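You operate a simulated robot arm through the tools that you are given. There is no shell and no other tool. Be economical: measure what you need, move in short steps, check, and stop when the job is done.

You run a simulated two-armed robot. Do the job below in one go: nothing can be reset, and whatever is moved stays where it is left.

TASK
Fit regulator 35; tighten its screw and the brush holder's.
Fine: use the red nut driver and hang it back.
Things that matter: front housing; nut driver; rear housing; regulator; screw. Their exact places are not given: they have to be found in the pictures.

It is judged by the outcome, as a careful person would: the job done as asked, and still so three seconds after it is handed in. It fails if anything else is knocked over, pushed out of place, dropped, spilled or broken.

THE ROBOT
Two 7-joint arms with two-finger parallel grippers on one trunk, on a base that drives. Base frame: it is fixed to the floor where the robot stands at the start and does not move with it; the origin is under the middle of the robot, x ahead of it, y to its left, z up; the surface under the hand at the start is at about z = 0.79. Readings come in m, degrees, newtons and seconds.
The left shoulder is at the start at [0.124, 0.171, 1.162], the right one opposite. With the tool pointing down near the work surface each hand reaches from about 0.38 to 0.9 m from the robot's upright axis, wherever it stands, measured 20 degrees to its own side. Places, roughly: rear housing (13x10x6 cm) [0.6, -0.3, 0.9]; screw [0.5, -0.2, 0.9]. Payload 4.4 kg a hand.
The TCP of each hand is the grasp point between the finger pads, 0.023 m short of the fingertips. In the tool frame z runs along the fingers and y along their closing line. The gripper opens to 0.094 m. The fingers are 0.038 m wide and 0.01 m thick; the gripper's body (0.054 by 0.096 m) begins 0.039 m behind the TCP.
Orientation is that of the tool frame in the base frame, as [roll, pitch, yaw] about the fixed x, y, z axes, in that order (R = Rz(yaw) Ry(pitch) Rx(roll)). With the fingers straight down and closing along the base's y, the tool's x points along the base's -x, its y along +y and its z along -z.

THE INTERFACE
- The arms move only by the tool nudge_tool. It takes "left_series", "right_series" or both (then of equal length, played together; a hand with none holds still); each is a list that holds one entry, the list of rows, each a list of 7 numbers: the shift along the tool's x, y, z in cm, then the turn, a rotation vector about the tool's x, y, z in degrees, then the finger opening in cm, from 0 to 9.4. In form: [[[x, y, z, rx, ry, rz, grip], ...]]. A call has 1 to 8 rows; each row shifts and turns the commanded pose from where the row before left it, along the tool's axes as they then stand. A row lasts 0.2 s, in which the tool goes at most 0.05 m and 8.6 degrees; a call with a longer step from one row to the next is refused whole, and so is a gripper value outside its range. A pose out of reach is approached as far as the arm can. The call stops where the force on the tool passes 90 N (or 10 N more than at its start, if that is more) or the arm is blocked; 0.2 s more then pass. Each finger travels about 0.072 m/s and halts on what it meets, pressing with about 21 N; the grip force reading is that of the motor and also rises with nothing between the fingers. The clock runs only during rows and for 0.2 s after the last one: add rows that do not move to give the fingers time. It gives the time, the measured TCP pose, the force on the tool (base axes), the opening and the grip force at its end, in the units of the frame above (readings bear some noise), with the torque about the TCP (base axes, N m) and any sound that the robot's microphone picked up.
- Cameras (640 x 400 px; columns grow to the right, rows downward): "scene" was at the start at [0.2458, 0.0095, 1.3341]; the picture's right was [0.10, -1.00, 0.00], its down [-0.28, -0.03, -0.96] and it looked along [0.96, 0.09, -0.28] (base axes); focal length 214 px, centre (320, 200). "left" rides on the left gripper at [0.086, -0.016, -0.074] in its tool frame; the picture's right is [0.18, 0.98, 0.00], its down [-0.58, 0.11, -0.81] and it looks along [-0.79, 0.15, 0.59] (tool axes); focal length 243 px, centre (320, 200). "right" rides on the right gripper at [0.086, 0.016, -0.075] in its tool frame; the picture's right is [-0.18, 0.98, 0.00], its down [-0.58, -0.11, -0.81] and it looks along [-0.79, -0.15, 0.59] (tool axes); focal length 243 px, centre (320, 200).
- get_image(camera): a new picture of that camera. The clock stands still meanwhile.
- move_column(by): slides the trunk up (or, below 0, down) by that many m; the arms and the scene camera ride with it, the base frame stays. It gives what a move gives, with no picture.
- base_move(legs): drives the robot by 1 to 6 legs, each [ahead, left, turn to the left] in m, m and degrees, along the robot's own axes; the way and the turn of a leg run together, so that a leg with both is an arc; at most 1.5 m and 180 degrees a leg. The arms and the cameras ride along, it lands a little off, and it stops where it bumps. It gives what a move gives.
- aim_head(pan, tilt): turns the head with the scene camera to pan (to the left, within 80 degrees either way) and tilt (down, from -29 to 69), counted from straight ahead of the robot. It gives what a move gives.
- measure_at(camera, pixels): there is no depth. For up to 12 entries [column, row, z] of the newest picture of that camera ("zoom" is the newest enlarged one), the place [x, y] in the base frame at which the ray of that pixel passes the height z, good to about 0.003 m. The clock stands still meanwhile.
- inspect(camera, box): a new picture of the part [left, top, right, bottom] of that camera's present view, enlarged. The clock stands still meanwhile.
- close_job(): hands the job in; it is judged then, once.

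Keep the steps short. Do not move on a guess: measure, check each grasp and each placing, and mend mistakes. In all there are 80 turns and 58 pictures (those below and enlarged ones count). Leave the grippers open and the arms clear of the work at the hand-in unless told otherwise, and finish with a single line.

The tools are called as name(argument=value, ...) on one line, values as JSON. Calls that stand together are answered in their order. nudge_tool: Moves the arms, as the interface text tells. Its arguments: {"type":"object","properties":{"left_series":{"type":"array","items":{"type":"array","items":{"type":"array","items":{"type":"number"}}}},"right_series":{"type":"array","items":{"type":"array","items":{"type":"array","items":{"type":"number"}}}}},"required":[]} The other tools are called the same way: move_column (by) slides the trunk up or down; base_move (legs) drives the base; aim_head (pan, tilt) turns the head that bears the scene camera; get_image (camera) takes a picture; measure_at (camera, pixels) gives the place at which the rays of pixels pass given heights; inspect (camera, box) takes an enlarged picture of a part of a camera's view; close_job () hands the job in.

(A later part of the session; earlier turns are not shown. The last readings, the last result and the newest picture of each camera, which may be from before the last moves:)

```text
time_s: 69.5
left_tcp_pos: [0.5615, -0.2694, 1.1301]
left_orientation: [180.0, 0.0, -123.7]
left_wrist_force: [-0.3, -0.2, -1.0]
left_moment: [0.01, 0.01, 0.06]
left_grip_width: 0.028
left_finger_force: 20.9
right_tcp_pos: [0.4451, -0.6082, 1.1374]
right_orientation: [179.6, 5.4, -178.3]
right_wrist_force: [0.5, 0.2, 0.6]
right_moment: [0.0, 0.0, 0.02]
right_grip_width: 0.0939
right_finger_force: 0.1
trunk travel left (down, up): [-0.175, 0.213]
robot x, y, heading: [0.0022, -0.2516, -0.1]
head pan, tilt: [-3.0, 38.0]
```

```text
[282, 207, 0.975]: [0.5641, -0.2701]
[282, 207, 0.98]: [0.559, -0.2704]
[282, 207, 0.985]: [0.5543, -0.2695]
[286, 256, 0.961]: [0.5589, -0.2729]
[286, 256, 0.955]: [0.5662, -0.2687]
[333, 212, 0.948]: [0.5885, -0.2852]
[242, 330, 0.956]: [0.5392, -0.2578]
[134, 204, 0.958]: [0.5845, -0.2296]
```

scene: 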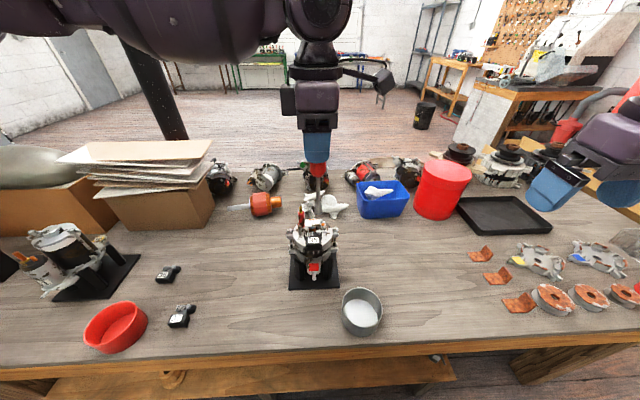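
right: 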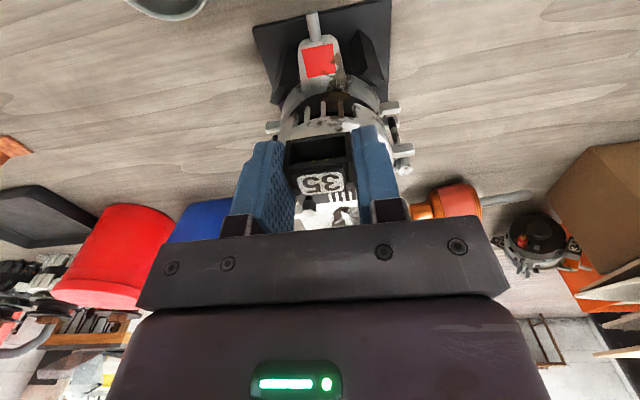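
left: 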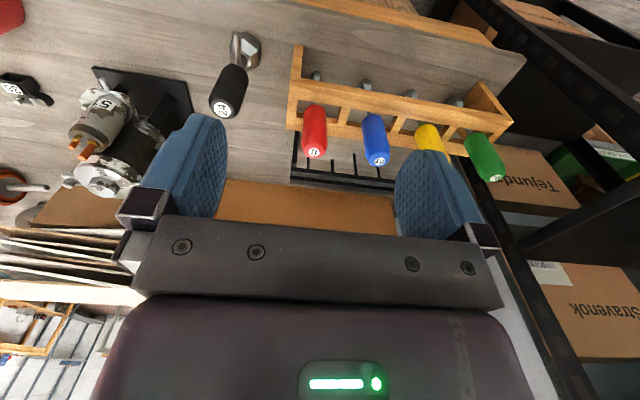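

Brush screw at (0.5885, -0.286), top 0.948. I shift the driver over it and lower to just above the head, then touch.

nudge_tool(left_series=[[[-0.15, -3.15, 0, 0, 0, 0, 1.5], [0, 0, 2, 0, 0, 0, 1.5], [0, 0, 1.5, 0, 0, 0, 1.5], [0, 0, 0.5, 0, 0, 0, 1.5], [0, 0, 0, 0, 0, 0, 1.5]]])

nudge_tool(left_series=[[[0, 0, 0.4, 0, 0, 0, 1.5], [0, 0, 0, 0, 0, 0, 1.5]]])

nudge_tool(left_series=[[[0, 0, 0.3, 0, 0, 0, 1.5], [0, 0, 0, 0, 0, 0, 1.5]]])

```text
time_s: 70.7
left_tcp_pos: [0.5883, -0.2856, 1.0893]
left_orientation: [180.0, 0.0, -124.0]
left_wrist_force: [0.4, -0.6, -1.7]
left_moment: [-0.01, -0.01, -0.01]
left_grip_width: 0.0279
left_finger_force: 20.7
right_tcp_pos: [0.4433, -0.6079, 1.1379]
right_orientation: [179.6, 5.4, -178.3]
right_wrist_force: [0.0, -0.8, -0.6]
right_moment: [0.01, 0.03, 0.01]
right_grip_width: 0.0941
right_finger_force: 0.0
trunk travel left (down, up): [-0.175, 0.213]
robot x, y, heading: [-0.0037, -0.2532, -0.0]
head pan, tilt: [-3.0, 38.0]
```

```text
time_s: 71.3
left_tcp_pos: [0.5886, -0.2861, 1.087]
left_orientation: [-180.0, 0.0, -123.9]
left_wrist_force: [0.1, 0.5, -1.5]
left_moment: [-0.01, -0.01, -0.02]
left_grip_width: 0.0279
left_finger_force: 20.2
right_tcp_pos: [0.4429, -0.6082, 1.1372]
right_orientation: [179.6, 5.4, -178.3]
right_wrist_force: [0.9, -0.6, 0.1]
right_moment: [-0.03, 0.0, -0.01]
right_grip_width: 0.0943
right_finger_force: 0.1
trunk travel left (down, up): [-0.175, 0.213]
robot x, y, heading: [0.0001, -0.2534, -0.1]
head pan, tilt: [-3.0, 38.0]
```

```text
time_s: 71.9
left_tcp_pos: [0.5883, -0.2857, 1.0829]
left_orientation: [180.0, 0.0, -124.1]
left_wrist_force: [-0.3, 0.3, -0.6]
left_moment: [0.03, 0.03, -0.01]
left_grip_width: 0.0277
left_finger_force: 21.1
right_tcp_pos: [0.4437, -0.6088, 1.1373]
right_orientation: [179.7, 5.5, -178.3]
right_wrist_force: [0.5, 0.7, -0.6]
right_moment: [-0.03, -0.03, 0.04]
right_grip_width: 0.094
right_finger_force: 0.1
trunk travel left (down, up): [-0.175, 0.213]
robot x, y, heading: [0.0016, -0.2502, -0.1]
head pan, tilt: [-3.0, 38.0]
```

No contact yet, so I continue down.

nudge_tool(left_series=[[[0, 0, 0.3, 0, 0, 0, 1.5], [0, 0, 0, 0, 0, 0, 1.5]]])

nudge_tool(left_series=[[[0, 0, 0.3, 0, 0, 0, 1.5], [0, 0, 0, 0, 0, 0, 1.5]]])

```text
time_s: 72.5
left_tcp_pos: [0.5886, -0.2855, 1.0796]
left_orientation: [-179.9, 0.0, -124.0]
left_wrist_force: [-0.8, 0.4, -0.7]
left_moment: [0.01, 0.0, -0.01]
left_grip_width: 0.0278
left_finger_force: 20.8
right_tcp_pos: [0.4443, -0.609, 1.1385]
right_orientation: [179.7, 5.4, -178.2]
right_wrist_force: [-0.1, 0.2, -0.3]
right_moment: [-0.02, 0.02, 0.02]
right_grip_width: 0.0939
right_finger_force: 0.2
trunk travel left (down, up): [-0.175, 0.213]
robot x, y, heading: [-0.0018, -0.2517, -0.0]
head pan, tilt: [-3.0, 38.0]
```

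```text
time_s: 73.1
left_tcp_pos: [0.5888, -0.2864, 1.0762]
left_orientation: [-180.0, 0.1, -124.0]
left_wrist_force: [-0.2, -0.3, -1.5]
left_moment: [0.01, 0.01, 0.03]
left_grip_width: 0.028
left_finger_force: 21.3
right_tcp_pos: [0.4426, -0.6082, 1.1388]
right_orientation: [179.6, 5.3, -178.3]
right_wrist_force: [-0.4, 0.5, -0.5]
right_moment: [0.01, -0.01, -0.01]
right_grip_width: 0.0941
right_finger_force: 0.1
trunk travel left (down, up): [-0.175, 0.213]
robot x, y, heading: [-0.0002, -0.2563, -0.0]
head pan, tilt: [-3.0, 38.0]
```

nudge_tool(left_series=[[[0, 0, 0.3, 0, 0, 0, 1.5], [0, 0, 0, 0, 0, 0, 1.5]]])

nudge_tool(left_series=[[[0, 0, 0, 0, 0, 8.5, 1.5], [0, 0, 0, 0, 0, 8.5, 1.5], [0, 0, 0, 0, 0, 8.5, 1.5], [0, 0, 0, 0, 0, 8.5, 1.5]]])

```text
time_s: 73.7
left_tcp_pos: [0.5889, -0.2868, 1.0737]
left_orientation: [180.0, 0.0, -124.1]
left_wrist_force: [-0.2, 0.5, -1.2]
left_moment: [-0.04, -0.03, 0.01]
left_grip_width: 0.0276
left_finger_force: 20.9
right_tcp_pos: [0.4437, -0.6082, 1.138]
right_orientation: [179.5, 5.4, -178.2]
right_wrist_force: [0.1, 0.5, -0.3]
right_moment: [-0.01, 0.02, -0.02]
right_grip_width: 0.0943
right_finger_force: 0.1
trunk travel left (down, up): [-0.175, 0.213]
robot x, y, heading: [0.0014, -0.2559, 0.3]
head pan, tilt: [-3.0, 38.0]
```

```text
time_s: 74.7
left_tcp_pos: [0.5902, -0.2869, 1.0732]
left_orientation: [-179.9, 0.0, -158.1]
left_wrist_force: [-0.5, 0.5, -1.0]
left_moment: [0.05, 0.03, 0.03]
left_grip_width: 0.0279
left_finger_force: 21.0
right_tcp_pos: [0.4431, -0.6089, 1.1382]
right_orientation: [179.6, 5.4, -178.3]
right_wrist_force: [-0.4, 0.7, -0.3]
right_moment: [-0.01, -0.03, 0.03]
right_grip_width: 0.094
right_finger_force: 0.0
trunk travel left (down, up): [-0.175, 0.213]
robot x, y, heading: [0.0002, -0.2526, 0.3]
head pan, tilt: [-3.0, 38.0]
```

inspect(camera="scene", box=[300, 200, 345, 250])

```text
8.00 times, centred on (322, 225) of scene
```

zoom: 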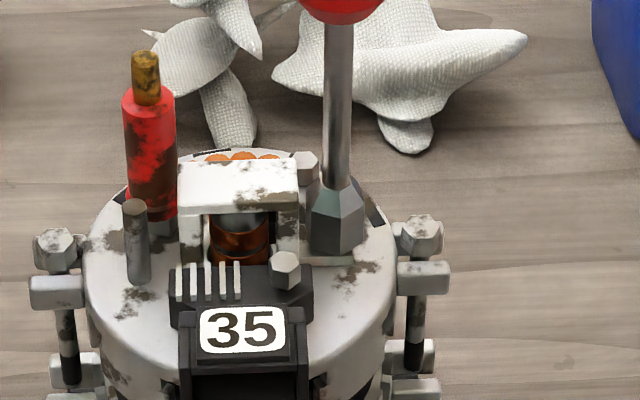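

The socket is fully over the brush screw, just above its ear. I turn clockwise through a long sweep, watching torque and sound.

nudge_tool(left_series=[[[0, 0, 0.1, 0, 0, 8.5, 1.5], [0, 0, 0, 0, 0, 8.5, 1.5], [0, 0, 0, 0, 0, 8.5, 1.5], [0, 0, 0, 0, 0, 8.5, 1.5], [0, 0, 0, 0, 0, 8.5, 1.5], [0, 0, 0, 0, 0, 8.5, 1.5], [0, 0, 0, 0, 0, 8.5, 1.5], [0, 0, 0, 0, 0, 8.5, 1.5]]])

nudge_tool(left_series=[[[0, 0, 0.1, 0, 0, 8.5, 1.5], [0, 0, 0, 0, 0, 8.5, 1.5], [0, 0, 0, 0, 0, 8.5, 1.5], [0, 0, 0, 0, 0, 8.5, 1.5], [0, 0, 0, 0, 0, 8.5, 1.5], [0, 0, 0, 0, 0, 8.5, 1.5], [0, 0, 0, 0, 0, 8.5, 1.5], [0, 0, 0, 0, 0, 8.5, 1.5]]])

```text
time_s: 76.5
left_tcp_pos: [0.588, -0.2865, 1.0733]
left_orientation: [180.0, 0.0, 134.0]
left_wrist_force: [-0.1, -0.7, -1.4]
left_moment: [0.02, -0.03, 0.05]
left_grip_width: 0.0278
left_finger_force: 20.5
right_tcp_pos: [0.4435, -0.6083, 1.1386]
right_orientation: [179.7, 5.4, -178.3]
right_wrist_force: [-0.1, 0.1, 0.2]
right_moment: [-0.02, -0.01, 0.0]
right_grip_width: 0.0939
right_finger_force: 0.0
trunk travel left (down, up): [-0.175, 0.213]
robot x, y, heading: [0.0043, -0.254, 0.1]
head pan, tilt: [-3.0, 38.0]
```

```text
time_s: 78.3
left_tcp_pos: [0.59, -0.2858, 1.072]
left_orientation: [-180.0, 0.0, 65.9]
left_wrist_force: [-1.2, 0.2, -0.4]
left_moment: [-0.01, -0.01, 0.02]
left_grip_width: 0.0275
left_finger_force: 21.6
right_tcp_pos: [0.4436, -0.6071, 1.1387]
right_orientation: [179.7, 5.3, -178.3]
right_wrist_force: [0.3, 0.5, 0.2]
right_moment: [-0.01, -0.01, 0.01]
right_grip_width: 0.0937
right_finger_force: 0.1
trunk travel left (down, up): [-0.175, 0.213]
robot x, y, heading: [-0.0015, -0.2555, 0.1]
head pan, tilt: [-3.0, 38.0]
```

nudge_tool(left_series=[[[0, 0, 0.1, 0, 0, 8.5, 1.5], [0, 0, 0, 0, 0, 8.5, 1.5], [0, 0, 0, 0, 0, 8.5, 1.5], [0, 0, 0, 0, 0, 8.5, 1.5], [0, 0, 0, 0, 0, 8.5, 1.5], [0, 0, 0, 0, 0, 8.5, 1.5], [0, 0, 0, 0, 0, 8.5, 1.5], [0, 0, 0, 0, 0, 8.5, 1.5]]])

nudge_tool(left_series=[[[0, 0, 0.1, 0, 0, 8.5, 1.5], [0, 0, 0, 0, 0, 8.5, 1.5], [0, 0, 0, 0, 0, 8.5, 1.5], [0, 0, 0, 0, 0, 8.5, 1.5], [0, 0, 0, 0, 0, 8.5, 1.5], [0, 0, 0, 0, 0, 8.5, 1.5], [0, 0, 0, 0, 0, 8.5, 1.5], [0, 0, 0, 0, 0, 8.5, 1.5]]])

```text
time_s: 80.1
left_tcp_pos: [0.5876, -0.2866, 1.0718]
left_orientation: [179.9, 0.0, -2.2]
left_wrist_force: [-0.5, 1.2, 2.5]
left_moment: [0.09, -0.03, 0.04]
left_grip_width: 0.0278
left_finger_force: 21.5
right_tcp_pos: [0.4435, -0.6079, 1.1375]
right_orientation: [179.6, 5.4, -178.3]
right_wrist_force: [1.3, -0.8, 0.6]
right_moment: [0.01, 0.0, 0.03]
right_grip_width: 0.0941
right_finger_force: 0.1
trunk travel left (down, up): [-0.175, 0.213]
robot x, y, heading: [0.003, -0.2566, -0.3]
head pan, tilt: [-3.0, 38.0]
```

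```text
time_s: 81.9
left_tcp_pos: [0.5882, -0.2869, 1.0704]
left_orientation: [-179.9, -0.1, -70.1]
left_wrist_force: [2.6, 0.1, 15.9]
left_moment: [-0.15, -0.31, 0.06]
left_grip_width: 0.0277
left_finger_force: 21.3
right_tcp_pos: [0.4422, -0.6078, 1.1391]
right_orientation: [179.7, 5.5, -178.3]
right_wrist_force: [-0.1, 0.2, 0.1]
right_moment: [-0.01, -0.01, 0.02]
right_grip_width: 0.094
right_finger_force: 0.0
trunk travel left (down, up): [-0.175, 0.213]
robot x, y, heading: [0.0001, -0.2531, 0.2]
head pan, tilt: [-3.0, 38.0]
```

The torque averages about 0.04 Nm here, so the screw is being turned, and the socket now touches the ear. I lift, start rewinding, and check how far the head has gone down.

nudge_tool(left_series=[[[0, 0, -1.5, 0, 0, 0, 1.5], [0, 0, -2, 0, 0, 0, 1.5], [0, 0, 0, 0, 0, -8.5, 1.5], [0, 0, 0, 0, 0, -8.5, 1.5], [0, 0, 0, 0, 0, -8.5, 1.5], [0, 0, 0, 0, 0, -8.5, 1.5], [0, 0, 0, 0, 0, -8.5, 1.5], [0, 0, 0, 0, 0, -8.5, 1.5]]])

inspect(camera="scene", box=[308, 214, 338, 240])

```text
time_s: 83.7
left_tcp_pos: [0.5898, -0.2881, 1.1056]
left_orientation: [-180.0, 0.0, -18.8]
left_wrist_force: [0.1, 0.7, -0.8]
left_moment: [0.0, 0.01, 0.0]
left_grip_width: 0.028
left_finger_force: 20.8
right_tcp_pos: [0.443, -0.608, 1.1385]
right_orientation: [179.6, 5.2, -178.2]
right_wrist_force: [-0.2, -0.5, 0.1]
right_moment: [-0.01, 0.02, -0.02]
right_grip_width: 0.0937
right_finger_force: 0.1
trunk travel left (down, up): [-0.175, 0.213]
robot x, y, heading: [-0.0011, -0.2537, -0.1]
head pan, tilt: [-3.0, 38.0]
```

```text
15.38 times, centred on (323, 227) of scene
```

zoom: 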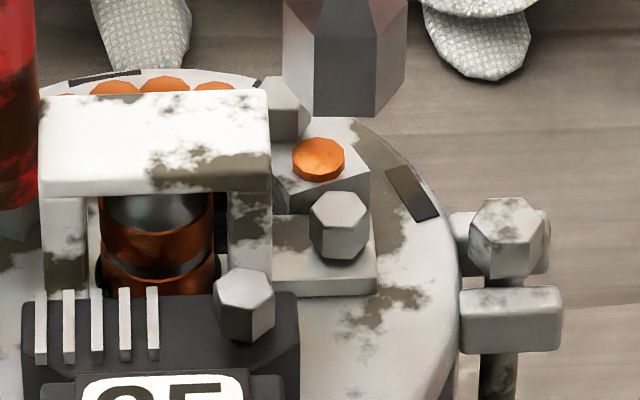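

The brush screw's head is now down on its ear, about 3 mm lower with no shank showing. The regulator's head also shows no shank and sits about 3 mm lower than at first. I verify tightness: rewind to a matching hex angle, re-engage the brush screw and feel for torque.

nudge_tool(left_series=[[[0, 0, 0, 0, 0, -8.55, 1.5], [0, 0, 0, 0, 0, -8.55, 1.5], [0, 0, 0, 0, 0, -8.55, 1.5], [0, 0, 0, 0, 0, -8.55, 1.5], [0, 0, 0, 0, 0, -8.55, 1.5], [0, 0, 0, 0, 0, -8.55, 1.5], [0, 0, 0, 0, 0, -8.55, 1.5], [0, 0, 0, 0, 0, -8.55, 1.5]]])

nudge_tool(left_series=[[[0, 0, 1.5, 0, 0, 0, 1.5], [0, 0, 1.0, 0, 0, 0, 1.5], [0, 0, 0.5, 0, 0, 0, 1.5], [0, 0, 0.4, 0, 0, 0, 1.5], [0, 0, 0, 0, 0, 0, 1.5]]])

nudge_tool(left_series=[[[0, 0, 0, 0, 0, 8.5, 1.5], [0, 0, 0, 0, 0, 8.5, 1.5], [0, 0, 0, 0, 0, 8.5, 1.5], [0, 0, 0, 0, 0, 8.5, 1.5]]])

nudge_tool(left_series=[[[0, 0, 0, 0, 0, 8.5, 1.5], [0, 0, 0, 0, 0, 8.5, 1.5], [0, 0, 0, 0, 0, 8.5, 1.5], [0, 0, 0, 0, 0, 8.5, 1.5]]])

```text
time_s: 85.5
left_tcp_pos: [0.5897, -0.2862, 1.1061]
left_orientation: [-179.9, 0.0, 49.6]
left_wrist_force: [0.0, 0.5, -1.0]
left_moment: [0.04, 0.02, -0.02]
left_grip_width: 0.0278
left_finger_force: 21.3
right_tcp_pos: [0.4437, -0.6075, 1.1373]
right_orientation: [179.6, 5.4, -178.3]
right_wrist_force: [-1.0, -0.2, -0.2]
right_moment: [0.03, 0.01, 0.02]
right_grip_width: 0.0941
right_finger_force: 0.0
trunk travel left (down, up): [-0.175, 0.213]
robot x, y, heading: [0.0033, -0.2549, -0.2]
head pan, tilt: [-3.0, 38.0]
```

```text
time_s: 86.7
left_tcp_pos: [0.5877, -0.2864, 1.0704]
left_orientation: [180.0, 0.0, 49.4]
left_wrist_force: [-0.4, 0.1, -1.5]
left_moment: [-0.01, 0.01, -0.03]
left_grip_width: 0.0279
left_finger_force: 20.4
right_tcp_pos: [0.4432, -0.6081, 1.1377]
right_orientation: [179.6, 5.4, -178.4]
right_wrist_force: [0.4, 0.0, 0.6]
right_moment: [-0.02, -0.01, -0.01]
right_grip_width: 0.0941
right_finger_force: 0.1
trunk travel left (down, up): [-0.175, 0.213]
robot x, y, heading: [-0.0003, -0.2559, -0.0]
head pan, tilt: [-3.0, 38.0]
```

```text
time_s: 87.7
left_tcp_pos: [0.5879, -0.2868, 1.0702]
left_orientation: [180.0, 0.1, 15.3]
left_wrist_force: [-0.1, -0.1, 2.2]
left_moment: [0.07, 0.02, 0.02]
left_grip_width: 0.0278
left_finger_force: 21.6
right_tcp_pos: [0.4428, -0.6068, 1.138]
right_orientation: [179.7, 5.4, -178.3]
right_wrist_force: [0.2, 0.3, -0.6]
right_moment: [-0.03, -0.01, 0.0]
right_grip_width: 0.0938
right_finger_force: 0.1
trunk travel left (down, up): [-0.175, 0.213]
robot x, y, heading: [0.0012, -0.2548, -0.0]
head pan, tilt: [-3.0, 38.0]
```

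```text
time_s: 88.7
left_tcp_pos: [0.5887, -0.2871, 1.0709]
left_orientation: [-179.9, 0.0, -18.7]
left_wrist_force: [0.6, 1.6, 1.9]
left_moment: [0.07, -0.09, 0.02]
left_grip_width: 0.0277
left_finger_force: 21.3
right_tcp_pos: [0.443, -0.6081, 1.1377]
right_orientation: [179.6, 5.5, -178.5]
right_wrist_force: [0.3, -0.3, 0.2]
right_moment: [0.0, 0.0, 0.05]
right_grip_width: 0.0941
right_finger_force: 0.1
trunk travel left (down, up): [-0.175, 0.213]
robot x, y, heading: [-0.0019, -0.2535, -0.1]
head pan, tilt: [-3.0, 38.0]
```

Engaged, but still little torque. I continue turning clockwise with a slight press.

nudge_tool(left_series=[[[0, 0, 0.1, 0, 0, 8.5, 1.5], [0, 0, 0, 0, 0, 8.5, 1.5], [0, 0, 0, 0, 0, 8.5, 1.5], [0, 0, 0, 0, 0, 8.5, 1.5], [0, 0, 0, 0, 0, 8.5, 1.5], [0, 0, 0, 0, 0, 8.5, 1.5]]])

nudge_tool(left_series=[[[0, 0, -1.5, 0, 0, 0, 1.5], [0, 0, -2, 0, 0, 0, 1.5], [0, 0, 0, 0, 0, -8.5, 1.5], [0, 0, 0, 0, 0, -8.5, 1.5], [0, 0, 0, 0, 0, -8.5, 1.5], [0, 0, 0, 0, 0, -8.5, 1.5], [0, 0, 0, 0, 0, -8.5, 1.5], [0, 0, 0, 0, 0, -8.5, 1.5]]])

inspect(camera="scene", box=[308, 214, 338, 240])

```text
time_s: 90.1
left_tcp_pos: [0.5873, -0.2871, 1.0716]
left_orientation: [-179.8, -0.1, -69.6]
left_wrist_force: [1.8, -0.4, 13.3]
left_moment: [-0.08, -0.29, 0.02]
left_grip_width: 0.0276
left_finger_force: 21.0
right_tcp_pos: [0.4418, -0.6073, 1.138]
right_orientation: [179.6, 5.4, -178.3]
right_wrist_force: [0.5, 0.4, 0.0]
right_moment: [-0.01, -0.01, -0.04]
right_grip_width: 0.094
right_finger_force: 0.1
trunk travel left (down, up): [-0.175, 0.213]
robot x, y, heading: [-0.0014, -0.2528, 0.1]
head pan, tilt: [-3.0, 38.0]
```

```text
time_s: 91.9
left_tcp_pos: [0.5886, -0.2866, 1.1052]
left_orientation: [-180.0, 0.0, -18.3]
left_wrist_force: [0.6, 0.0, -1.0]
left_moment: [0.0, 0.01, 0.01]
left_grip_width: 0.0276
left_finger_force: 20.4
right_tcp_pos: [0.4442, -0.6085, 1.1377]
right_orientation: [179.6, 5.4, -178.3]
right_wrist_force: [-0.4, -0.2, -0.2]
right_moment: [-0.03, 0.02, 0.02]
right_grip_width: 0.094
right_finger_force: 0.1
trunk travel left (down, up): [-0.175, 0.213]
robot x, y, heading: [0.0042, -0.2492, -0.1]
head pan, tilt: [-3.0, 38.0]
```

```text
15.38 times, centred on (323, 227) of scene
```

zoom: 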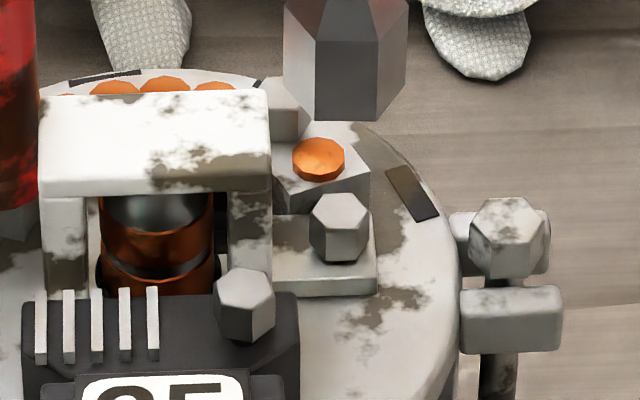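

The brush screw head is fully seated and stays so after the extra turn. Now I make sure of the regulator screw: move over it at (0.562, -0.270), rewind 240° to a matching hex angle, and lower.

nudge_tool(left_series=[[[0, 0, -1, 0, 0, 0, 1.5], [-3.04, -0.74, 0, 0, 0, 0, 1.5], [0, 0, 0, 0, 0, -8.57, 1.5], [0, 0, 0, 0, 0, -8.57, 1.5], [0, 0, 0, 0, 0, -8.57, 1.5], [0, 0, 0, 0, 0, -8.57, 1.5], [0, 0, 0, 0, 0, -8.57, 1.5], [0, 0, 0, 0, 0, -8.57, 1.5]]])

nudge_tool(left_series=[[[0, 0, 0, 0, 0, -8.57, 1.5], [0, 0, 0, 0, 0, -8.57, 1.5], [0, 0, 0, 0, 0, -8.57, 1.5], [0, 0, 0, 0, 0, -8.57, 1.5], [0, 0, 0, 0, 0, -8.57, 1.5], [0, 0, 0, 0, 0, -8.57, 1.5], [0, 0, 0, 0, 0, -8.57, 1.5], [0, 0, 0, 0, 0, -8.57, 1.5]]])

nudge_tool(left_series=[[[0, 0, 0, 0, 0, -8.57, 1.5], [0, 0, 0, 0, 0, -8.57, 1.5], [0, 0, 0, 0, 0, -8.57, 1.5], [0, 0, 0, 0, 0, -8.57, 1.5], [0, 0, 0, 0, 0, -8.57, 1.5], [0, 0, 0, 0, 0, -8.57, 1.5], [0, 0, 0, 0, 0, -8.57, 1.5], [0, 0, 0, 0, 0, -8.57, 1.5]]])

nudge_tool(left_series=[[[0, 0, 0, 0, 0, -8.57, 1.5], [0, 0, 0, 0, 0, -8.57, 1.5], [0, 0, 0, 0, 0, -8.57, 1.5], [0, 0, 0, 0, 0, -8.57, 1.5], [0, 0, 0, 0, 0, -8.57, 1.5], [0, 0, 0, 0, 0, -8.57, 1.5], [0, 0, 0, 0, 0, 0, 1.5]]])

```text
time_s: 93.7
left_tcp_pos: [0.5624, -0.2694, 1.1142]
left_orientation: [-180.0, 0.0, 33.0]
left_wrist_force: [0.4, -0.2, -1.7]
left_moment: [0.0, 0.02, -0.03]
left_grip_width: 0.0281
left_finger_force: 20.8
right_tcp_pos: [0.443, -0.6078, 1.1382]
right_orientation: [179.6, 5.3, -178.3]
right_wrist_force: [0.6, -0.5, -0.6]
right_moment: [0.0, 0.0, 0.01]
right_grip_width: 0.094
right_finger_force: 0.0
trunk travel left (down, up): [-0.175, 0.213]
robot x, y, heading: [-0.001, -0.2521, -0.0]
head pan, tilt: [-3.0, 38.0]
```

```text
time_s: 95.5
left_tcp_pos: [0.5629, -0.27, 1.1152]
left_orientation: [-179.9, -0.1, 101.7]
left_wrist_force: [0.9, 0.2, -1.7]
left_moment: [-0.01, 0.0, -0.03]
left_grip_width: 0.0276
left_finger_force: 21.2
right_tcp_pos: [0.4435, -0.6074, 1.1377]
right_orientation: [179.5, 5.5, -178.3]
right_wrist_force: [0.5, 0.3, 0.0]
right_moment: [-0.02, -0.01, 0.0]
right_grip_width: 0.094
right_finger_force: 0.0
trunk travel left (down, up): [-0.175, 0.213]
robot x, y, heading: [0.0033, -0.2523, 0.0]
head pan, tilt: [-3.0, 38.0]
```

```text
time_s: 97.3
left_tcp_pos: [0.5627, -0.2695, 1.1153]
left_orientation: [180.0, -0.1, 170.1]
left_wrist_force: [-0.7, -0.3, -1.5]
left_moment: [0.02, -0.01, -0.03]
left_grip_width: 0.0276
left_finger_force: 21.2
right_tcp_pos: [0.444, -0.6078, 1.1382]
right_orientation: [179.5, 5.4, -178.3]
right_wrist_force: [0.9, 0.0, -0.5]
right_moment: [-0.03, 0.0, 0.02]
right_grip_width: 0.0941
right_finger_force: 0.1
trunk travel left (down, up): [-0.175, 0.213]
robot x, y, heading: [-0.0006, -0.2551, -0.1]
head pan, tilt: [-3.0, 38.0]
```

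```text
time_s: 98.9
left_tcp_pos: [0.5627, -0.2693, 1.115]
left_orientation: [-179.9, 0.1, -138.6]
left_wrist_force: [-0.5, 0.0, -1.3]
left_moment: [-0.02, 0.0, -0.01]
left_grip_width: 0.0278
left_finger_force: 20.4
right_tcp_pos: [0.4439, -0.6082, 1.139]
right_orientation: [179.6, 5.5, -178.3]
right_wrist_force: [0.2, 0.0, 0.3]
right_moment: [-0.02, -0.04, 0.01]
right_grip_width: 0.0942
right_finger_force: 0.1
trunk travel left (down, up): [-0.175, 0.213]
robot x, y, heading: [-0.0015, -0.2545, 0.0]
head pan, tilt: [-3.0, 38.0]
```

measure_at(camera="zoom", pixels=[[245, 288, 0.958], [245, 288, 0.953], [340, 212, 0.945], [340, 212, 0.942]])

nudge_tool(left_series=[[[0, 0, 1.5, 0, 0, 0, 1.5], [0, 0, 1.0, 0, 0, 0, 1.5], [0, 0, 0.3, 0, 0, 0, 1.5], [0, 0, 0, 0, 0, 0, 1.5]]])

nudge_tool(left_series=[[[0, 0, 0.4, 0, 0, 0, 1.5], [0, 0, 0, 0, 0, 0, 1.5]]])

```text
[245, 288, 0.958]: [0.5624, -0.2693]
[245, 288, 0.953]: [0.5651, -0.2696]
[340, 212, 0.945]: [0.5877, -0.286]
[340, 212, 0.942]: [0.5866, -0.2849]
```

```text
time_s: 99.9
left_tcp_pos: [0.5616, -0.2692, 1.0875]
left_orientation: [180.0, 0.0, -138.7]
left_wrist_force: [-0.6, 0.0, -0.1]
left_moment: [-0.04, -0.02, -0.01]
left_grip_width: 0.0276
left_finger_force: 21.2
right_tcp_pos: [0.4435, -0.6079, 1.1376]
right_orientation: [179.5, 5.4, -178.3]
right_wrist_force: [-0.5, 0.4, -0.2]
right_moment: [-0.03, -0.03, 0.01]
right_grip_width: 0.094
right_finger_force: 0.0
trunk travel left (down, up): [-0.175, 0.213]
robot x, y, heading: [0.0015, -0.25, 0.1]
head pan, tilt: [-3.0, 38.0]
```

```text
time_s: 100.5
left_tcp_pos: [0.5625, -0.269, 1.0833]
left_orientation: [180.0, 0.0, -138.7]
left_wrist_force: [-0.7, -0.4, -1.8]
left_moment: [0.01, 0.04, 0.01]
left_grip_width: 0.0278
left_finger_force: 20.9
right_tcp_pos: [0.4428, -0.6093, 1.1383]
right_orientation: [179.6, 5.5, -178.3]
right_wrist_force: [-0.2, -0.2, 0.9]
right_moment: [0.02, -0.01, 0.02]
right_grip_width: 0.0944
right_finger_force: 0.1
trunk travel left (down, up): [-0.175, 0.213]
robot x, y, heading: [-0.0004, -0.2571, 0.2]
head pan, tilt: [-3.0, 38.0]
```

Engaged cleanly over the head. I turn clockwise through about 270°.

nudge_tool(left_series=[[[0, 0, 0, 0, 0, 8.5, 1.5], [0, 0, 0, 0, 0, 8.5, 1.5], [0, 0, 0, 0, 0, 8.5, 1.5], [0, 0, 0, 0, 0, 8.5, 1.5], [0, 0, 0, 0, 0, 8.5, 1.5], [0, 0, 0, 0, 0, 8.5, 1.5], [0, 0, 0, 0, 0, 8.5, 1.5], [0, 0, 0, 0, 0, 8.5, 1.5]]])

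nudge_tool(left_series=[[[0, 0, 0.1, 0, 0, 8.5, 1.5], [0, 0, 0, 0, 0, 8.5, 1.5], [0, 0, 0, 0, 0, 8.5, 1.5], [0, 0, 0, 0, 0, 8.5, 1.5], [0, 0, 0, 0, 0, 8.5, 1.5], [0, 0, 0, 0, 0, 8.5, 1.5], [0, 0, 0, 0, 0, 8.5, 1.5], [0, 0, 0, 0, 0, 8.5, 1.5]]])

nudge_tool(left_series=[[[0, 0, 0.05, 0, 0, 8.5, 1.5], [0, 0, 0, 0, 0, 8.5, 1.5], [0, 0, 0, 0, 0, 8.5, 1.5], [0, 0, 0, 0, 0, 8.5, 1.5], [0, 0, 0, 0, 0, 8.5, 1.5], [0, 0, 0, 0, 0, 8.5, 1.5], [0, 0, 0, 0, 0, 8.5, 1.5], [0, 0, 0, 0, 0, 8.5, 1.5]]])

nudge_tool(left_series=[[[0, 0, 0.05, 0, 0, 8.5, 1.5], [0, 0, 0, 0, 0, 8.5, 1.5], [0, 0, 0, 0, 0, 8.5, 1.5], [0, 0, 0, 0, 0, 8.5, 1.5], [0, 0, 0, 0, 0, 8.5, 1.5], [0, 0, 0, 0, 0, 8.5, 1.5], [0, 0, 0, 0, 0, 8.5, 1.5], [0, 0, 0, 0, 0, 8.5, 1.5]]])

```text
time_s: 102.3
left_tcp_pos: [0.5625, -0.2702, 1.0833]
left_orientation: [-179.9, 0.0, 153.2]
left_wrist_force: [-0.9, -0.3, -1.3]
left_moment: [0.0, 0.0, -0.02]
left_grip_width: 0.0279
left_finger_force: 21.0
right_tcp_pos: [0.4434, -0.6075, 1.1381]
right_orientation: [179.6, 5.4, -178.3]
right_wrist_force: [-0.7, 0.2, 0.5]
right_moment: [0.01, 0.01, 0.0]
right_grip_width: 0.094
right_finger_force: 0.1
trunk travel left (down, up): [-0.175, 0.213]
robot x, y, heading: [0.0023, -0.2526, -0.2]
head pan, tilt: [-3.0, 38.0]
```

```text
time_s: 104.1
left_tcp_pos: [0.5618, -0.2697, 1.0819]
left_orientation: [-180.0, 0.0, 85.2]
left_wrist_force: [0.8, -0.2, -0.9]
left_moment: [-0.1, -0.04, 0.0]
left_grip_width: 0.0277
left_finger_force: 20.8
right_tcp_pos: [0.4425, -0.6077, 1.1373]
right_orientation: [179.6, 5.4, -178.3]
right_wrist_force: [-0.2, 0.0, 0.3]
right_moment: [-0.05, 0.0, 0.02]
right_grip_width: 0.0938
right_finger_force: 0.0
trunk travel left (down, up): [-0.175, 0.213]
robot x, y, heading: [-0.0006, -0.2542, -0.1]
head pan, tilt: [-3.0, 38.0]
```

```text
time_s: 105.9
left_tcp_pos: [0.5628, -0.2708, 1.0825]
left_orientation: [-180.0, -0.1, 17.3]
left_wrist_force: [-0.2, -0.4, -0.3]
left_moment: [0.02, 0.02, -0.01]
left_grip_width: 0.0278
left_finger_force: 21.1
right_tcp_pos: [0.4425, -0.6074, 1.1373]
right_orientation: [179.5, 5.5, -178.3]
right_wrist_force: [-0.3, 0.5, -0.3]
right_moment: [0.0, 0.0, 0.01]
right_grip_width: 0.0941
right_finger_force: 0.0
trunk travel left (down, up): [-0.175, 0.213]
robot x, y, heading: [0.0018, -0.2546, 0.1]
head pan, tilt: [-3.0, 38.0]
```

```text
time_s: 107.7
left_tcp_pos: [0.5629, -0.2702, 1.0822]
left_orientation: [180.0, 0.0, -50.8]
left_wrist_force: [0.5, 0.6, -1.2]
left_moment: [0.0, 0.02, -0.02]
left_grip_width: 0.0276
left_finger_force: 21.0
right_tcp_pos: [0.4431, -0.6077, 1.1378]
right_orientation: [179.6, 5.3, -178.4]
right_wrist_force: [-0.2, 0.1, -0.1]
right_moment: [-0.01, -0.01, -0.01]
right_grip_width: 0.0938
right_finger_force: 0.1
trunk travel left (down, up): [-0.175, 0.213]
robot x, y, heading: [-0.0013, -0.2554, 0.1]
head pan, tilt: [-3.0, 38.0]
```

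The torque reads zero here, so I doubt the regulator screw is biting. I'll probe its height by touch: lift, turn the socket 30° off the hex, and lower gently onto the head.

nudge_tool(left_series=[[[0, 0, -1, 0, 0, 0, 1.5], [0, 0, -1, 0, 0, 0, 1.5], [0, 0, 0, 0, 0, -7.5, 1.5], [0, 0, 0, 0, 0, -7.5, 1.5], [0, 0, 0, 0, 0, -7.5, 1.5], [0, 0, 0, 0, 0, -7.5, 1.5], [0, 0, 0.5, 0, 0, 0, 1.5], [0, 0, 0, 0, 0, 0, 1.5]]])

nudge_tool(left_series=[[[0, 0, 0.2, 0, 0, 0, 1.5], [0, 0, 0, 0, 0, 0, 1.5]]])

nudge_tool(left_series=[[[0, 0, 0.2, 0, 0, 0, 1.5], [0, 0, 0, 0, 0, 0, 1.5]]])

nudge_tool(left_series=[[[0, 0, 0.2, 0, 0, 0, 1.5], [0, 0, 0, 0, 0, 0, 1.5]]])

```text
time_s: 109.5
left_tcp_pos: [0.5609, -0.269, 1.0975]
left_orientation: [-180.0, 0.0, -20.6]
left_wrist_force: [0.8, -1.0, -0.7]
left_moment: [0.04, -0.02, -0.01]
left_grip_width: 0.0278
left_finger_force: 20.8
right_tcp_pos: [0.4437, -0.6068, 1.1384]
right_orientation: [179.6, 5.3, -178.4]
right_wrist_force: [0.0, 0.3, 1.2]
right_moment: [0.0, 0.04, 0.0]
right_grip_width: 0.094
right_finger_force: 0.0
trunk travel left (down, up): [-0.175, 0.213]
robot x, y, heading: [-0.0008, -0.2532, 0.0]
head pan, tilt: [-3.0, 38.0]
```

```text
time_s: 110.1
left_tcp_pos: [0.561, -0.2689, 1.0938]
left_orientation: [180.0, 0.1, -20.6]
left_wrist_force: [-0.6, -0.4, -0.9]
left_moment: [0.0, -0.02, -0.03]
left_grip_width: 0.0281
left_finger_force: 20.8
right_tcp_pos: [0.4431, -0.6075, 1.1377]
right_orientation: [179.6, 5.4, -178.3]
right_wrist_force: [0.5, 0.9, 0.8]
right_moment: [0.0, -0.01, -0.01]
right_grip_width: 0.094
right_finger_force: 0.0
trunk travel left (down, up): [-0.175, 0.213]
robot x, y, heading: [-0.0003, -0.2518, 0.1]
head pan, tilt: [-3.0, 38.0]
```

```text
time_s: 110.7
left_tcp_pos: [0.5619, -0.2692, 1.0929]
left_orientation: [180.0, 0.0, -20.7]
left_wrist_force: [-0.5, -0.3, -1.2]
left_moment: [0.0, -0.01, 0.02]
left_grip_width: 0.0275
left_finger_force: 21.0
right_tcp_pos: [0.4419, -0.6082, 1.1378]
right_orientation: [179.6, 5.4, -178.4]
right_wrist_force: [-0.5, 0.1, 0.6]
right_moment: [0.0, 0.04, 0.01]
right_grip_width: 0.0939
right_finger_force: 0.0
trunk travel left (down, up): [-0.175, 0.213]
robot x, y, heading: [-0.0, -0.2482, 0.1]
head pan, tilt: [-3.0, 38.0]
```

```text
time_s: 111.3
left_tcp_pos: [0.5619, -0.2708, 1.0892]
left_orientation: [180.0, 0.0, -20.6]
left_wrist_force: [0.4, -0.4, -1.7]
left_moment: [-0.01, -0.01, -0.04]
left_grip_width: 0.0279
left_finger_force: 21.5
right_tcp_pos: [0.4429, -0.6068, 1.1382]
right_orientation: [179.5, 5.4, -178.3]
right_wrist_force: [-0.8, 0.1, 0.0]
right_moment: [0.0, -0.03, -0.03]
right_grip_width: 0.0941
right_finger_force: 0.1
trunk travel left (down, up): [-0.175, 0.213]
robot x, y, heading: [0.0001, -0.2543, 0.0]
head pan, tilt: [-3.0, 38.0]
```

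nudge_tool(left_series=[[[0, 0, 0.2, 0, 0, 0, 1.5], [0, 0, 0, 0, 0, 0, 1.5]]])

nudge_tool(left_series=[[[0, 0, 0.2, 0, 0, 0, 1.5], [0, 0, 0, 0, 0, 0, 1.5]]])

nudge_tool(left_series=[[[0, 0, 0.2, 0, 0, 0, 1.5], [0, 0, 0, 0, 0, 0, 1.5]]])

nudge_tool(left_series=[[[0, 0, 0.2, 0, 0, 0, 1.5], [0, 0, 0, 0, 0, 0, 1.5]]])

```text
time_s: 111.9
left_tcp_pos: [0.5616, -0.2691, 1.0881]
left_orientation: [179.9, 0.0, -20.6]
left_wrist_force: [0.1, 0.1, -1.0]
left_moment: [-0.02, 0.01, 0.03]
left_grip_width: 0.0278
left_finger_force: 21.4
right_tcp_pos: [0.4418, -0.608, 1.1378]
right_orientation: [179.6, 5.4, -178.2]
right_wrist_force: [0.3, 1.0, -0.2]
right_moment: [-0.03, -0.05, 0.03]
right_grip_width: 0.0941
right_finger_force: 0.0
trunk travel left (down, up): [-0.175, 0.213]
robot x, y, heading: [0.001, -0.2519, -0.1]
head pan, tilt: [-3.0, 38.0]
```

```text
time_s: 112.5
left_tcp_pos: [0.5627, -0.2695, 1.0878]
left_orientation: [180.0, 0.0, -20.5]
left_wrist_force: [0.1, -0.3, -1.2]
left_moment: [-0.03, 0.01, 0.01]
left_grip_width: 0.0277
left_finger_force: 21.1
right_tcp_pos: [0.4441, -0.608, 1.1387]
right_orientation: [179.6, 5.5, -178.3]
right_wrist_force: [-0.5, 0.9, -0.5]
right_moment: [0.0, 0.0, -0.01]
right_grip_width: 0.0942
right_finger_force: 0.1
trunk travel left (down, up): [-0.175, 0.213]
robot x, y, heading: [0.0008, -0.2539, -0.1]
head pan, tilt: [-3.0, 38.0]
```

```text
time_s: 113.1
left_tcp_pos: [0.5621, -0.2704, 1.0844]
left_orientation: [180.0, 0.0, -20.6]
left_wrist_force: [-0.5, 0.2, -0.8]
left_moment: [-0.02, -0.01, -0.02]
left_grip_width: 0.0279
left_finger_force: 20.7
right_tcp_pos: [0.4442, -0.6084, 1.138]
right_orientation: [179.6, 5.4, -178.4]
right_wrist_force: [0.8, 0.5, 0.8]
right_moment: [0.02, -0.02, 0.02]
right_grip_width: 0.0942
right_finger_force: 0.2
trunk travel left (down, up): [-0.175, 0.213]
robot x, y, heading: [-0.0015, -0.2558, 0.1]
head pan, tilt: [-3.0, 38.0]
```

```text
time_s: 113.7
left_tcp_pos: [0.5628, -0.2695, 1.0809]
left_orientation: [-180.0, 0.0, -20.6]
left_wrist_force: [0.4, 0.6, -1.7]
left_moment: [0.0, -0.01, -0.01]
left_grip_width: 0.028
left_finger_force: 21.0
right_tcp_pos: [0.4439, -0.6079, 1.1381]
right_orientation: [179.6, 5.4, -178.3]
right_wrist_force: [0.0, 0.4, -0.1]
right_moment: [0.02, -0.01, -0.03]
right_grip_width: 0.0942
right_finger_force: 0.0
trunk travel left (down, up): [-0.175, 0.213]
robot x, y, heading: [-0.0021, -0.2539, 0.0]
head pan, tilt: [-3.0, 38.0]
```

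The socket passes over the head at any angle, so there's no hex interlock to feel. I lift and compare the regulator head with the last picture.

nudge_tool(left_series=[[[0, 0, -1.5, 0, 0, 0, 1.5], [0, 0, -2, 0, 0, 0, 1.5], [0, 0, -2, 0, 0, 0, 1.5], [0, 0, 0, 0, 0, 0, 1.5]]])

inspect(camera="scene", box=[308, 214, 338, 240])

```text
time_s: 114.7
left_tcp_pos: [0.5631, -0.2681, 1.1352]
left_orientation: [-180.0, 0.1, -20.6]
left_wrist_force: [0.2, -0.3, -0.9]
left_moment: [0.0, 0.01, -0.02]
left_grip_width: 0.028
left_finger_force: 21.1
right_tcp_pos: [0.4437, -0.6071, 1.1381]
right_orientation: [179.6, 5.4, -178.3]
right_wrist_force: [-0.6, 0.1, 0.6]
right_moment: [0.01, 0.0, -0.02]
right_grip_width: 0.094
right_finger_force: 0.1
trunk travel left (down, up): [-0.175, 0.213]
robot x, y, heading: [0.0007, -0.251, 0.2]
head pan, tilt: [-3.0, 38.0]
```

```text
15.38 times, centred on (323, 227) of scene
```

zoom: 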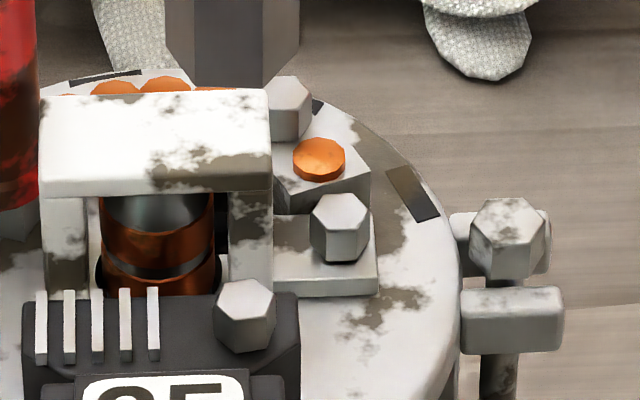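

The regulator head has gone down about 2 mm more (bottom edge from row 342 to 352) and turned, so the thread does bite. I do one more full pass to be sure: rewind, lower, turn.

nudge_tool(left_series=[[[0, 0, 0, 0, 0, -8.5, 1.5], [0, 0, 0, 0, 0, -8.5, 1.5], [0, 0, 0, 0, 0, -8.5, 1.5], [0, 0, 0, 0, 0, -8.5, 1.5], [0, 0, 0, 0, 0, -8.5, 1.5], [0, 0, 0, 0, 0, -8.5, 1.5], [0, 0, 0, 0, 0, -8.5, 1.5], [0, 0, 0, 0, 0, -8.5, 1.5]]])

nudge_tool(left_series=[[[0, 0, 0, 0, 0, -8.5, 1.5], [0, 0, 0, 0, 0, -8.5, 1.5], [0, 0, 0, 0, 0, -8.5, 1.5], [0, 0, 0, 0, 0, -8.5, 1.5], [0, 0, 0, 0, 0, -8.5, 1.5], [0, 0, 0, 0, 0, -8.5, 1.5], [0, 0, 0, 0, 0, -8.5, 1.5], [0, 0, 0, 0, 0, -8.5, 1.5]]])

nudge_tool(left_series=[[[0, 0, 0, 0, 0, -8.5, 1.5], [0, 0, 0, 0, 0, -8.5, 1.5], [0, 0, 0, 0, 0, -8.5, 1.5], [0, 0, 0, 0, 0, -8.5, 1.5], [0, 0, 0, 0, 0, -8.5, 1.5], [0, 0, 0, 0, 0, -8.5, 1.5], [0, 0, 0, 0, 0, -8.5, 1.5], [0, 0, 0, 0, 0, -8.5, 1.5]]])

nudge_tool(left_series=[[[0, 0, 0, 0, 0, -8.5, 1.5], [0, 0, 0, 0, 0, -8.5, 1.5], [0, 0, 0, 0, 0, -8.5, 1.5], [0, 0, 0, 0, 0, -8.5, 1.5], [0, 0, 0, 0, 0, -8.5, 1.5], [0, 0, 0, 0, 0, -8.5, 1.5], [0, 0, 0, 0, 0, -8.5, 1.5], [0, 0, 0, 0, 0, 0, 1.5]]])

measure_at(camera="zoom", pixels=[[245, 298, 0.955], [245, 298, 0.952]])

```text
time_s: 116.5
left_tcp_pos: [0.5621, -0.2691, 1.1375]
left_orientation: [179.9, 0.0, 47.5]
left_wrist_force: [0.6, -0.8, -0.7]
left_moment: [-0.01, -0.03, 0.01]
left_grip_width: 0.0277
left_finger_force: 20.9
right_tcp_pos: [0.4426, -0.6076, 1.1376]
right_orientation: [179.6, 5.4, -178.3]
right_wrist_force: [-0.7, 0.6, -0.8]
right_moment: [-0.02, -0.02, 0.03]
right_grip_width: 0.094
right_finger_force: 0.0
trunk travel left (down, up): [-0.175, 0.213]
robot x, y, heading: [-0.0001, -0.2531, -0.0]
head pan, tilt: [-3.0, 38.0]
```

```text
time_s: 118.3
left_tcp_pos: [0.5613, -0.2689, 1.1371]
left_orientation: [-179.9, -0.1, 115.6]
left_wrist_force: [-0.3, -0.3, -1.3]
left_moment: [-0.02, -0.02, 0.03]
left_grip_width: 0.0281
left_finger_force: 20.7
right_tcp_pos: [0.4424, -0.6075, 1.1376]
right_orientation: [179.7, 5.4, -178.3]
right_wrist_force: [-0.4, 0.0, -0.5]
right_moment: [-0.03, 0.0, -0.05]
right_grip_width: 0.0942
right_finger_force: 0.1
trunk travel left (down, up): [-0.175, 0.213]
robot x, y, heading: [0.0006, -0.2553, 0.1]
head pan, tilt: [-3.0, 38.0]
```

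```text
time_s: 120.1
left_tcp_pos: [0.5618, -0.2696, 1.1365]
left_orientation: [179.9, 0.0, -176.5]
left_wrist_force: [-0.6, 0.4, -0.2]
left_moment: [0.04, 0.03, 0.02]
left_grip_width: 0.0278
left_finger_force: 21.5
right_tcp_pos: [0.4433, -0.608, 1.1378]
right_orientation: [179.6, 5.5, -178.2]
right_wrist_force: [0.2, 0.4, 0.1]
right_moment: [0.01, 0.02, 0.03]
right_grip_width: 0.0938
right_finger_force: 0.1
trunk travel left (down, up): [-0.175, 0.213]
robot x, y, heading: [0.0024, -0.2518, -0.0]
head pan, tilt: [-3.0, 38.0]
```

```text
time_s: 121.9
left_tcp_pos: [0.5621, -0.2697, 1.1373]
left_orientation: [179.9, -0.1, -117.0]
left_wrist_force: [0.6, 1.1, -1.4]
left_moment: [0.03, -0.02, -0.03]
left_grip_width: 0.0279
left_finger_force: 20.3
right_tcp_pos: [0.4428, -0.6083, 1.1381]
right_orientation: [179.7, 5.4, -178.3]
right_wrist_force: [0.0, -0.5, 0.0]
right_moment: [0.0, -0.02, 0.01]
right_grip_width: 0.0939
right_finger_force: 0.1
trunk travel left (down, up): [-0.175, 0.213]
robot x, y, heading: [-0.0022, -0.2521, 0.1]
head pan, tilt: [-3.0, 38.0]
```

```text
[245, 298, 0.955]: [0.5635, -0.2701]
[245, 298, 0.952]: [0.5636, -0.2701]
```

Lower onto the head and turn through about 315°.

nudge_tool(left_series=[[[0, 0, 2, 0, 0, 0, 1.5], [0, 0, 2, 0, 0, 0, 1.5], [0, 0, 1.1, 0, 0, 0, 1.5], [0, 0, 0.4, 0, 0, 0, 1.5], [0, 0, 0, 0, 0, 8.5, 1.5], [0, 0, 0, 0, 0, 8.5, 1.5], [0, 0, 0, 0, 0, 8.5, 1.5], [0, 0, 0, 0, 0, 8.5, 1.5]]])

nudge_tool(left_series=[[[0, 0, 0, 0, 0, 8.5, 1.5], [0, 0, 0, 0, 0, 8.5, 1.5], [0, 0, 0, 0, 0, 8.5, 1.5], [0, 0, 0, 0, 0, 8.5, 1.5], [0, 0, 0, 0, 0, 8.5, 1.5], [0, 0, 0, 0, 0, 8.5, 1.5], [0, 0, 0, 0, 0, 8.5, 1.5], [0, 0, 0, 0, 0, 8.5, 1.5]]])

nudge_tool(left_series=[[[0, 0, 0.1, 0, 0, 8.5, 1.5], [0, 0, 0, 0, 0, 8.5, 1.5], [0, 0, 0, 0, 0, 8.5, 1.5], [0, 0, 0, 0, 0, 8.5, 1.5], [0, 0, 0, 0, 0, 8.5, 1.5], [0, 0, 0, 0, 0, 8.5, 1.5], [0, 0, 0, 0, 0, 8.5, 1.5], [0, 0, 0, 0, 0, 8.5, 1.5]]])

nudge_tool(left_series=[[[0, 0, 0.1, 0, 0, 8.5, 1.5], [0, 0, 0, 0, 0, 8.5, 1.5], [0, 0, 0, 0, 0, 8.5, 1.5], [0, 0, 0, 0, 0, 8.5, 1.5], [0, 0, 0, 0, 0, 8.5, 1.5], [0, 0, 0, 0, 0, 8.5, 1.5], [0, 0, 0, 0, 0, 8.5, 1.5], [0, 0, 0, 0, 0, 8.5, 1.5]]])

nudge_tool(left_series=[[[0, 0, 0, 0, 0, 8.5, 1.5], [0, 0, 0, 0, 0, 8.5, 1.5], [0, 0, 0, 0, 0, 8.5, 1.5], [0, 0, 0, 0, 0, 8.5, 1.5], [0, 0, 0, 0, 0, 8.5, 1.5], [0, 0, 0, 0, 0, 8.5, 1.5], [0, 0, 0, 0, 0, 8.5, 1.5]]])

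```text
time_s: 123.7
left_tcp_pos: [0.5622, -0.2697, 1.0814]
left_orientation: [-180.0, 0.0, -151.2]
left_wrist_force: [0.6, 0.0, -1.0]
left_moment: [0.01, 0.01, -0.01]
left_grip_width: 0.0275
left_finger_force: 21.2
right_tcp_pos: [0.4439, -0.6074, 1.1387]
right_orientation: [179.6, 5.4, -178.3]
right_wrist_force: [-0.4, 1.0, 0.8]
right_moment: [0.0, -0.02, -0.03]
right_grip_width: 0.0941
right_finger_force: 0.0
trunk travel left (down, up): [-0.175, 0.213]
robot x, y, heading: [-0.0003, -0.2518, -0.1]
head pan, tilt: [-3.0, 38.0]
```

```text
time_s: 125.5
left_tcp_pos: [0.5619, -0.2708, 1.082]
left_orientation: [180.0, 0.0, 140.8]
left_wrist_force: [-0.3, -0.5, -1.9]
left_moment: [-0.01, -0.01, 0.0]
left_grip_width: 0.0277
left_finger_force: 21.4
right_tcp_pos: [0.4436, -0.6079, 1.1387]
right_orientation: [179.7, 5.5, -178.4]
right_wrist_force: [0.6, -0.3, -0.2]
right_moment: [-0.03, -0.04, 0.02]
right_grip_width: 0.0942
right_finger_force: 0.1
trunk travel left (down, up): [-0.175, 0.213]
robot x, y, heading: [-0.0045, -0.2558, 0.0]
head pan, tilt: [-3.0, 38.0]
```

```text
time_s: 127.3
left_tcp_pos: [0.5615, -0.2696, 1.0813]
left_orientation: [180.0, 0.0, 72.8]
left_wrist_force: [-1.3, -1.4, 2.8]
left_moment: [-0.12, -0.03, 0.04]
left_grip_width: 0.0277
left_finger_force: 21.5
right_tcp_pos: [0.4425, -0.6075, 1.1386]
right_orientation: [179.6, 5.4, -178.3]
right_wrist_force: [-0.2, -0.8, 0.6]
right_moment: [-0.01, 0.0, 0.01]
right_grip_width: 0.094
right_finger_force: 0.1
trunk travel left (down, up): [-0.175, 0.213]
robot x, y, heading: [-0.0018, -0.254, -0.2]
head pan, tilt: [-3.0, 38.0]
```

```text
time_s: 129.1
left_tcp_pos: [0.5613, -0.2698, 1.0813]
left_orientation: [179.9, -0.1, 4.7]
left_wrist_force: [-0.3, 0.2, 14.5]
left_moment: [0.13, -0.11, 0.06]
left_grip_width: 0.0279
left_finger_force: 20.6
right_tcp_pos: [0.4424, -0.6065, 1.1381]
right_orientation: [179.6, 5.4, -178.2]
right_wrist_force: [0.0, -0.7, 0.3]
right_moment: [0.04, 0.0, -0.02]
right_grip_width: 0.0938
right_finger_force: 0.0
trunk travel left (down, up): [-0.175, 0.213]
robot x, y, heading: [-0.0017, -0.252, 0.1]
head pan, tilt: [-3.0, 38.0]
```

```text
time_s: 130.7
left_tcp_pos: [0.5623, -0.2703, 1.0809]
left_orientation: [-179.9, -0.2, -54.7]
left_wrist_force: [2.3, 1.3, 16.1]
left_moment: [0.06, -0.33, 0.07]
left_grip_width: 0.028
left_finger_force: 21.0
right_tcp_pos: [0.4426, -0.6071, 1.1384]
right_orientation: [179.6, 5.5, -178.3]
right_wrist_force: [0.4, 0.3, 0.3]
right_moment: [0.03, 0.01, 0.0]
right_grip_width: 0.094
right_finger_force: 0.1
trunk travel left (down, up): [-0.175, 0.213]
robot x, y, heading: [-0.0039, -0.2513, 0.0]
head pan, tilt: [-3.0, 38.0]
5 turns are left
```

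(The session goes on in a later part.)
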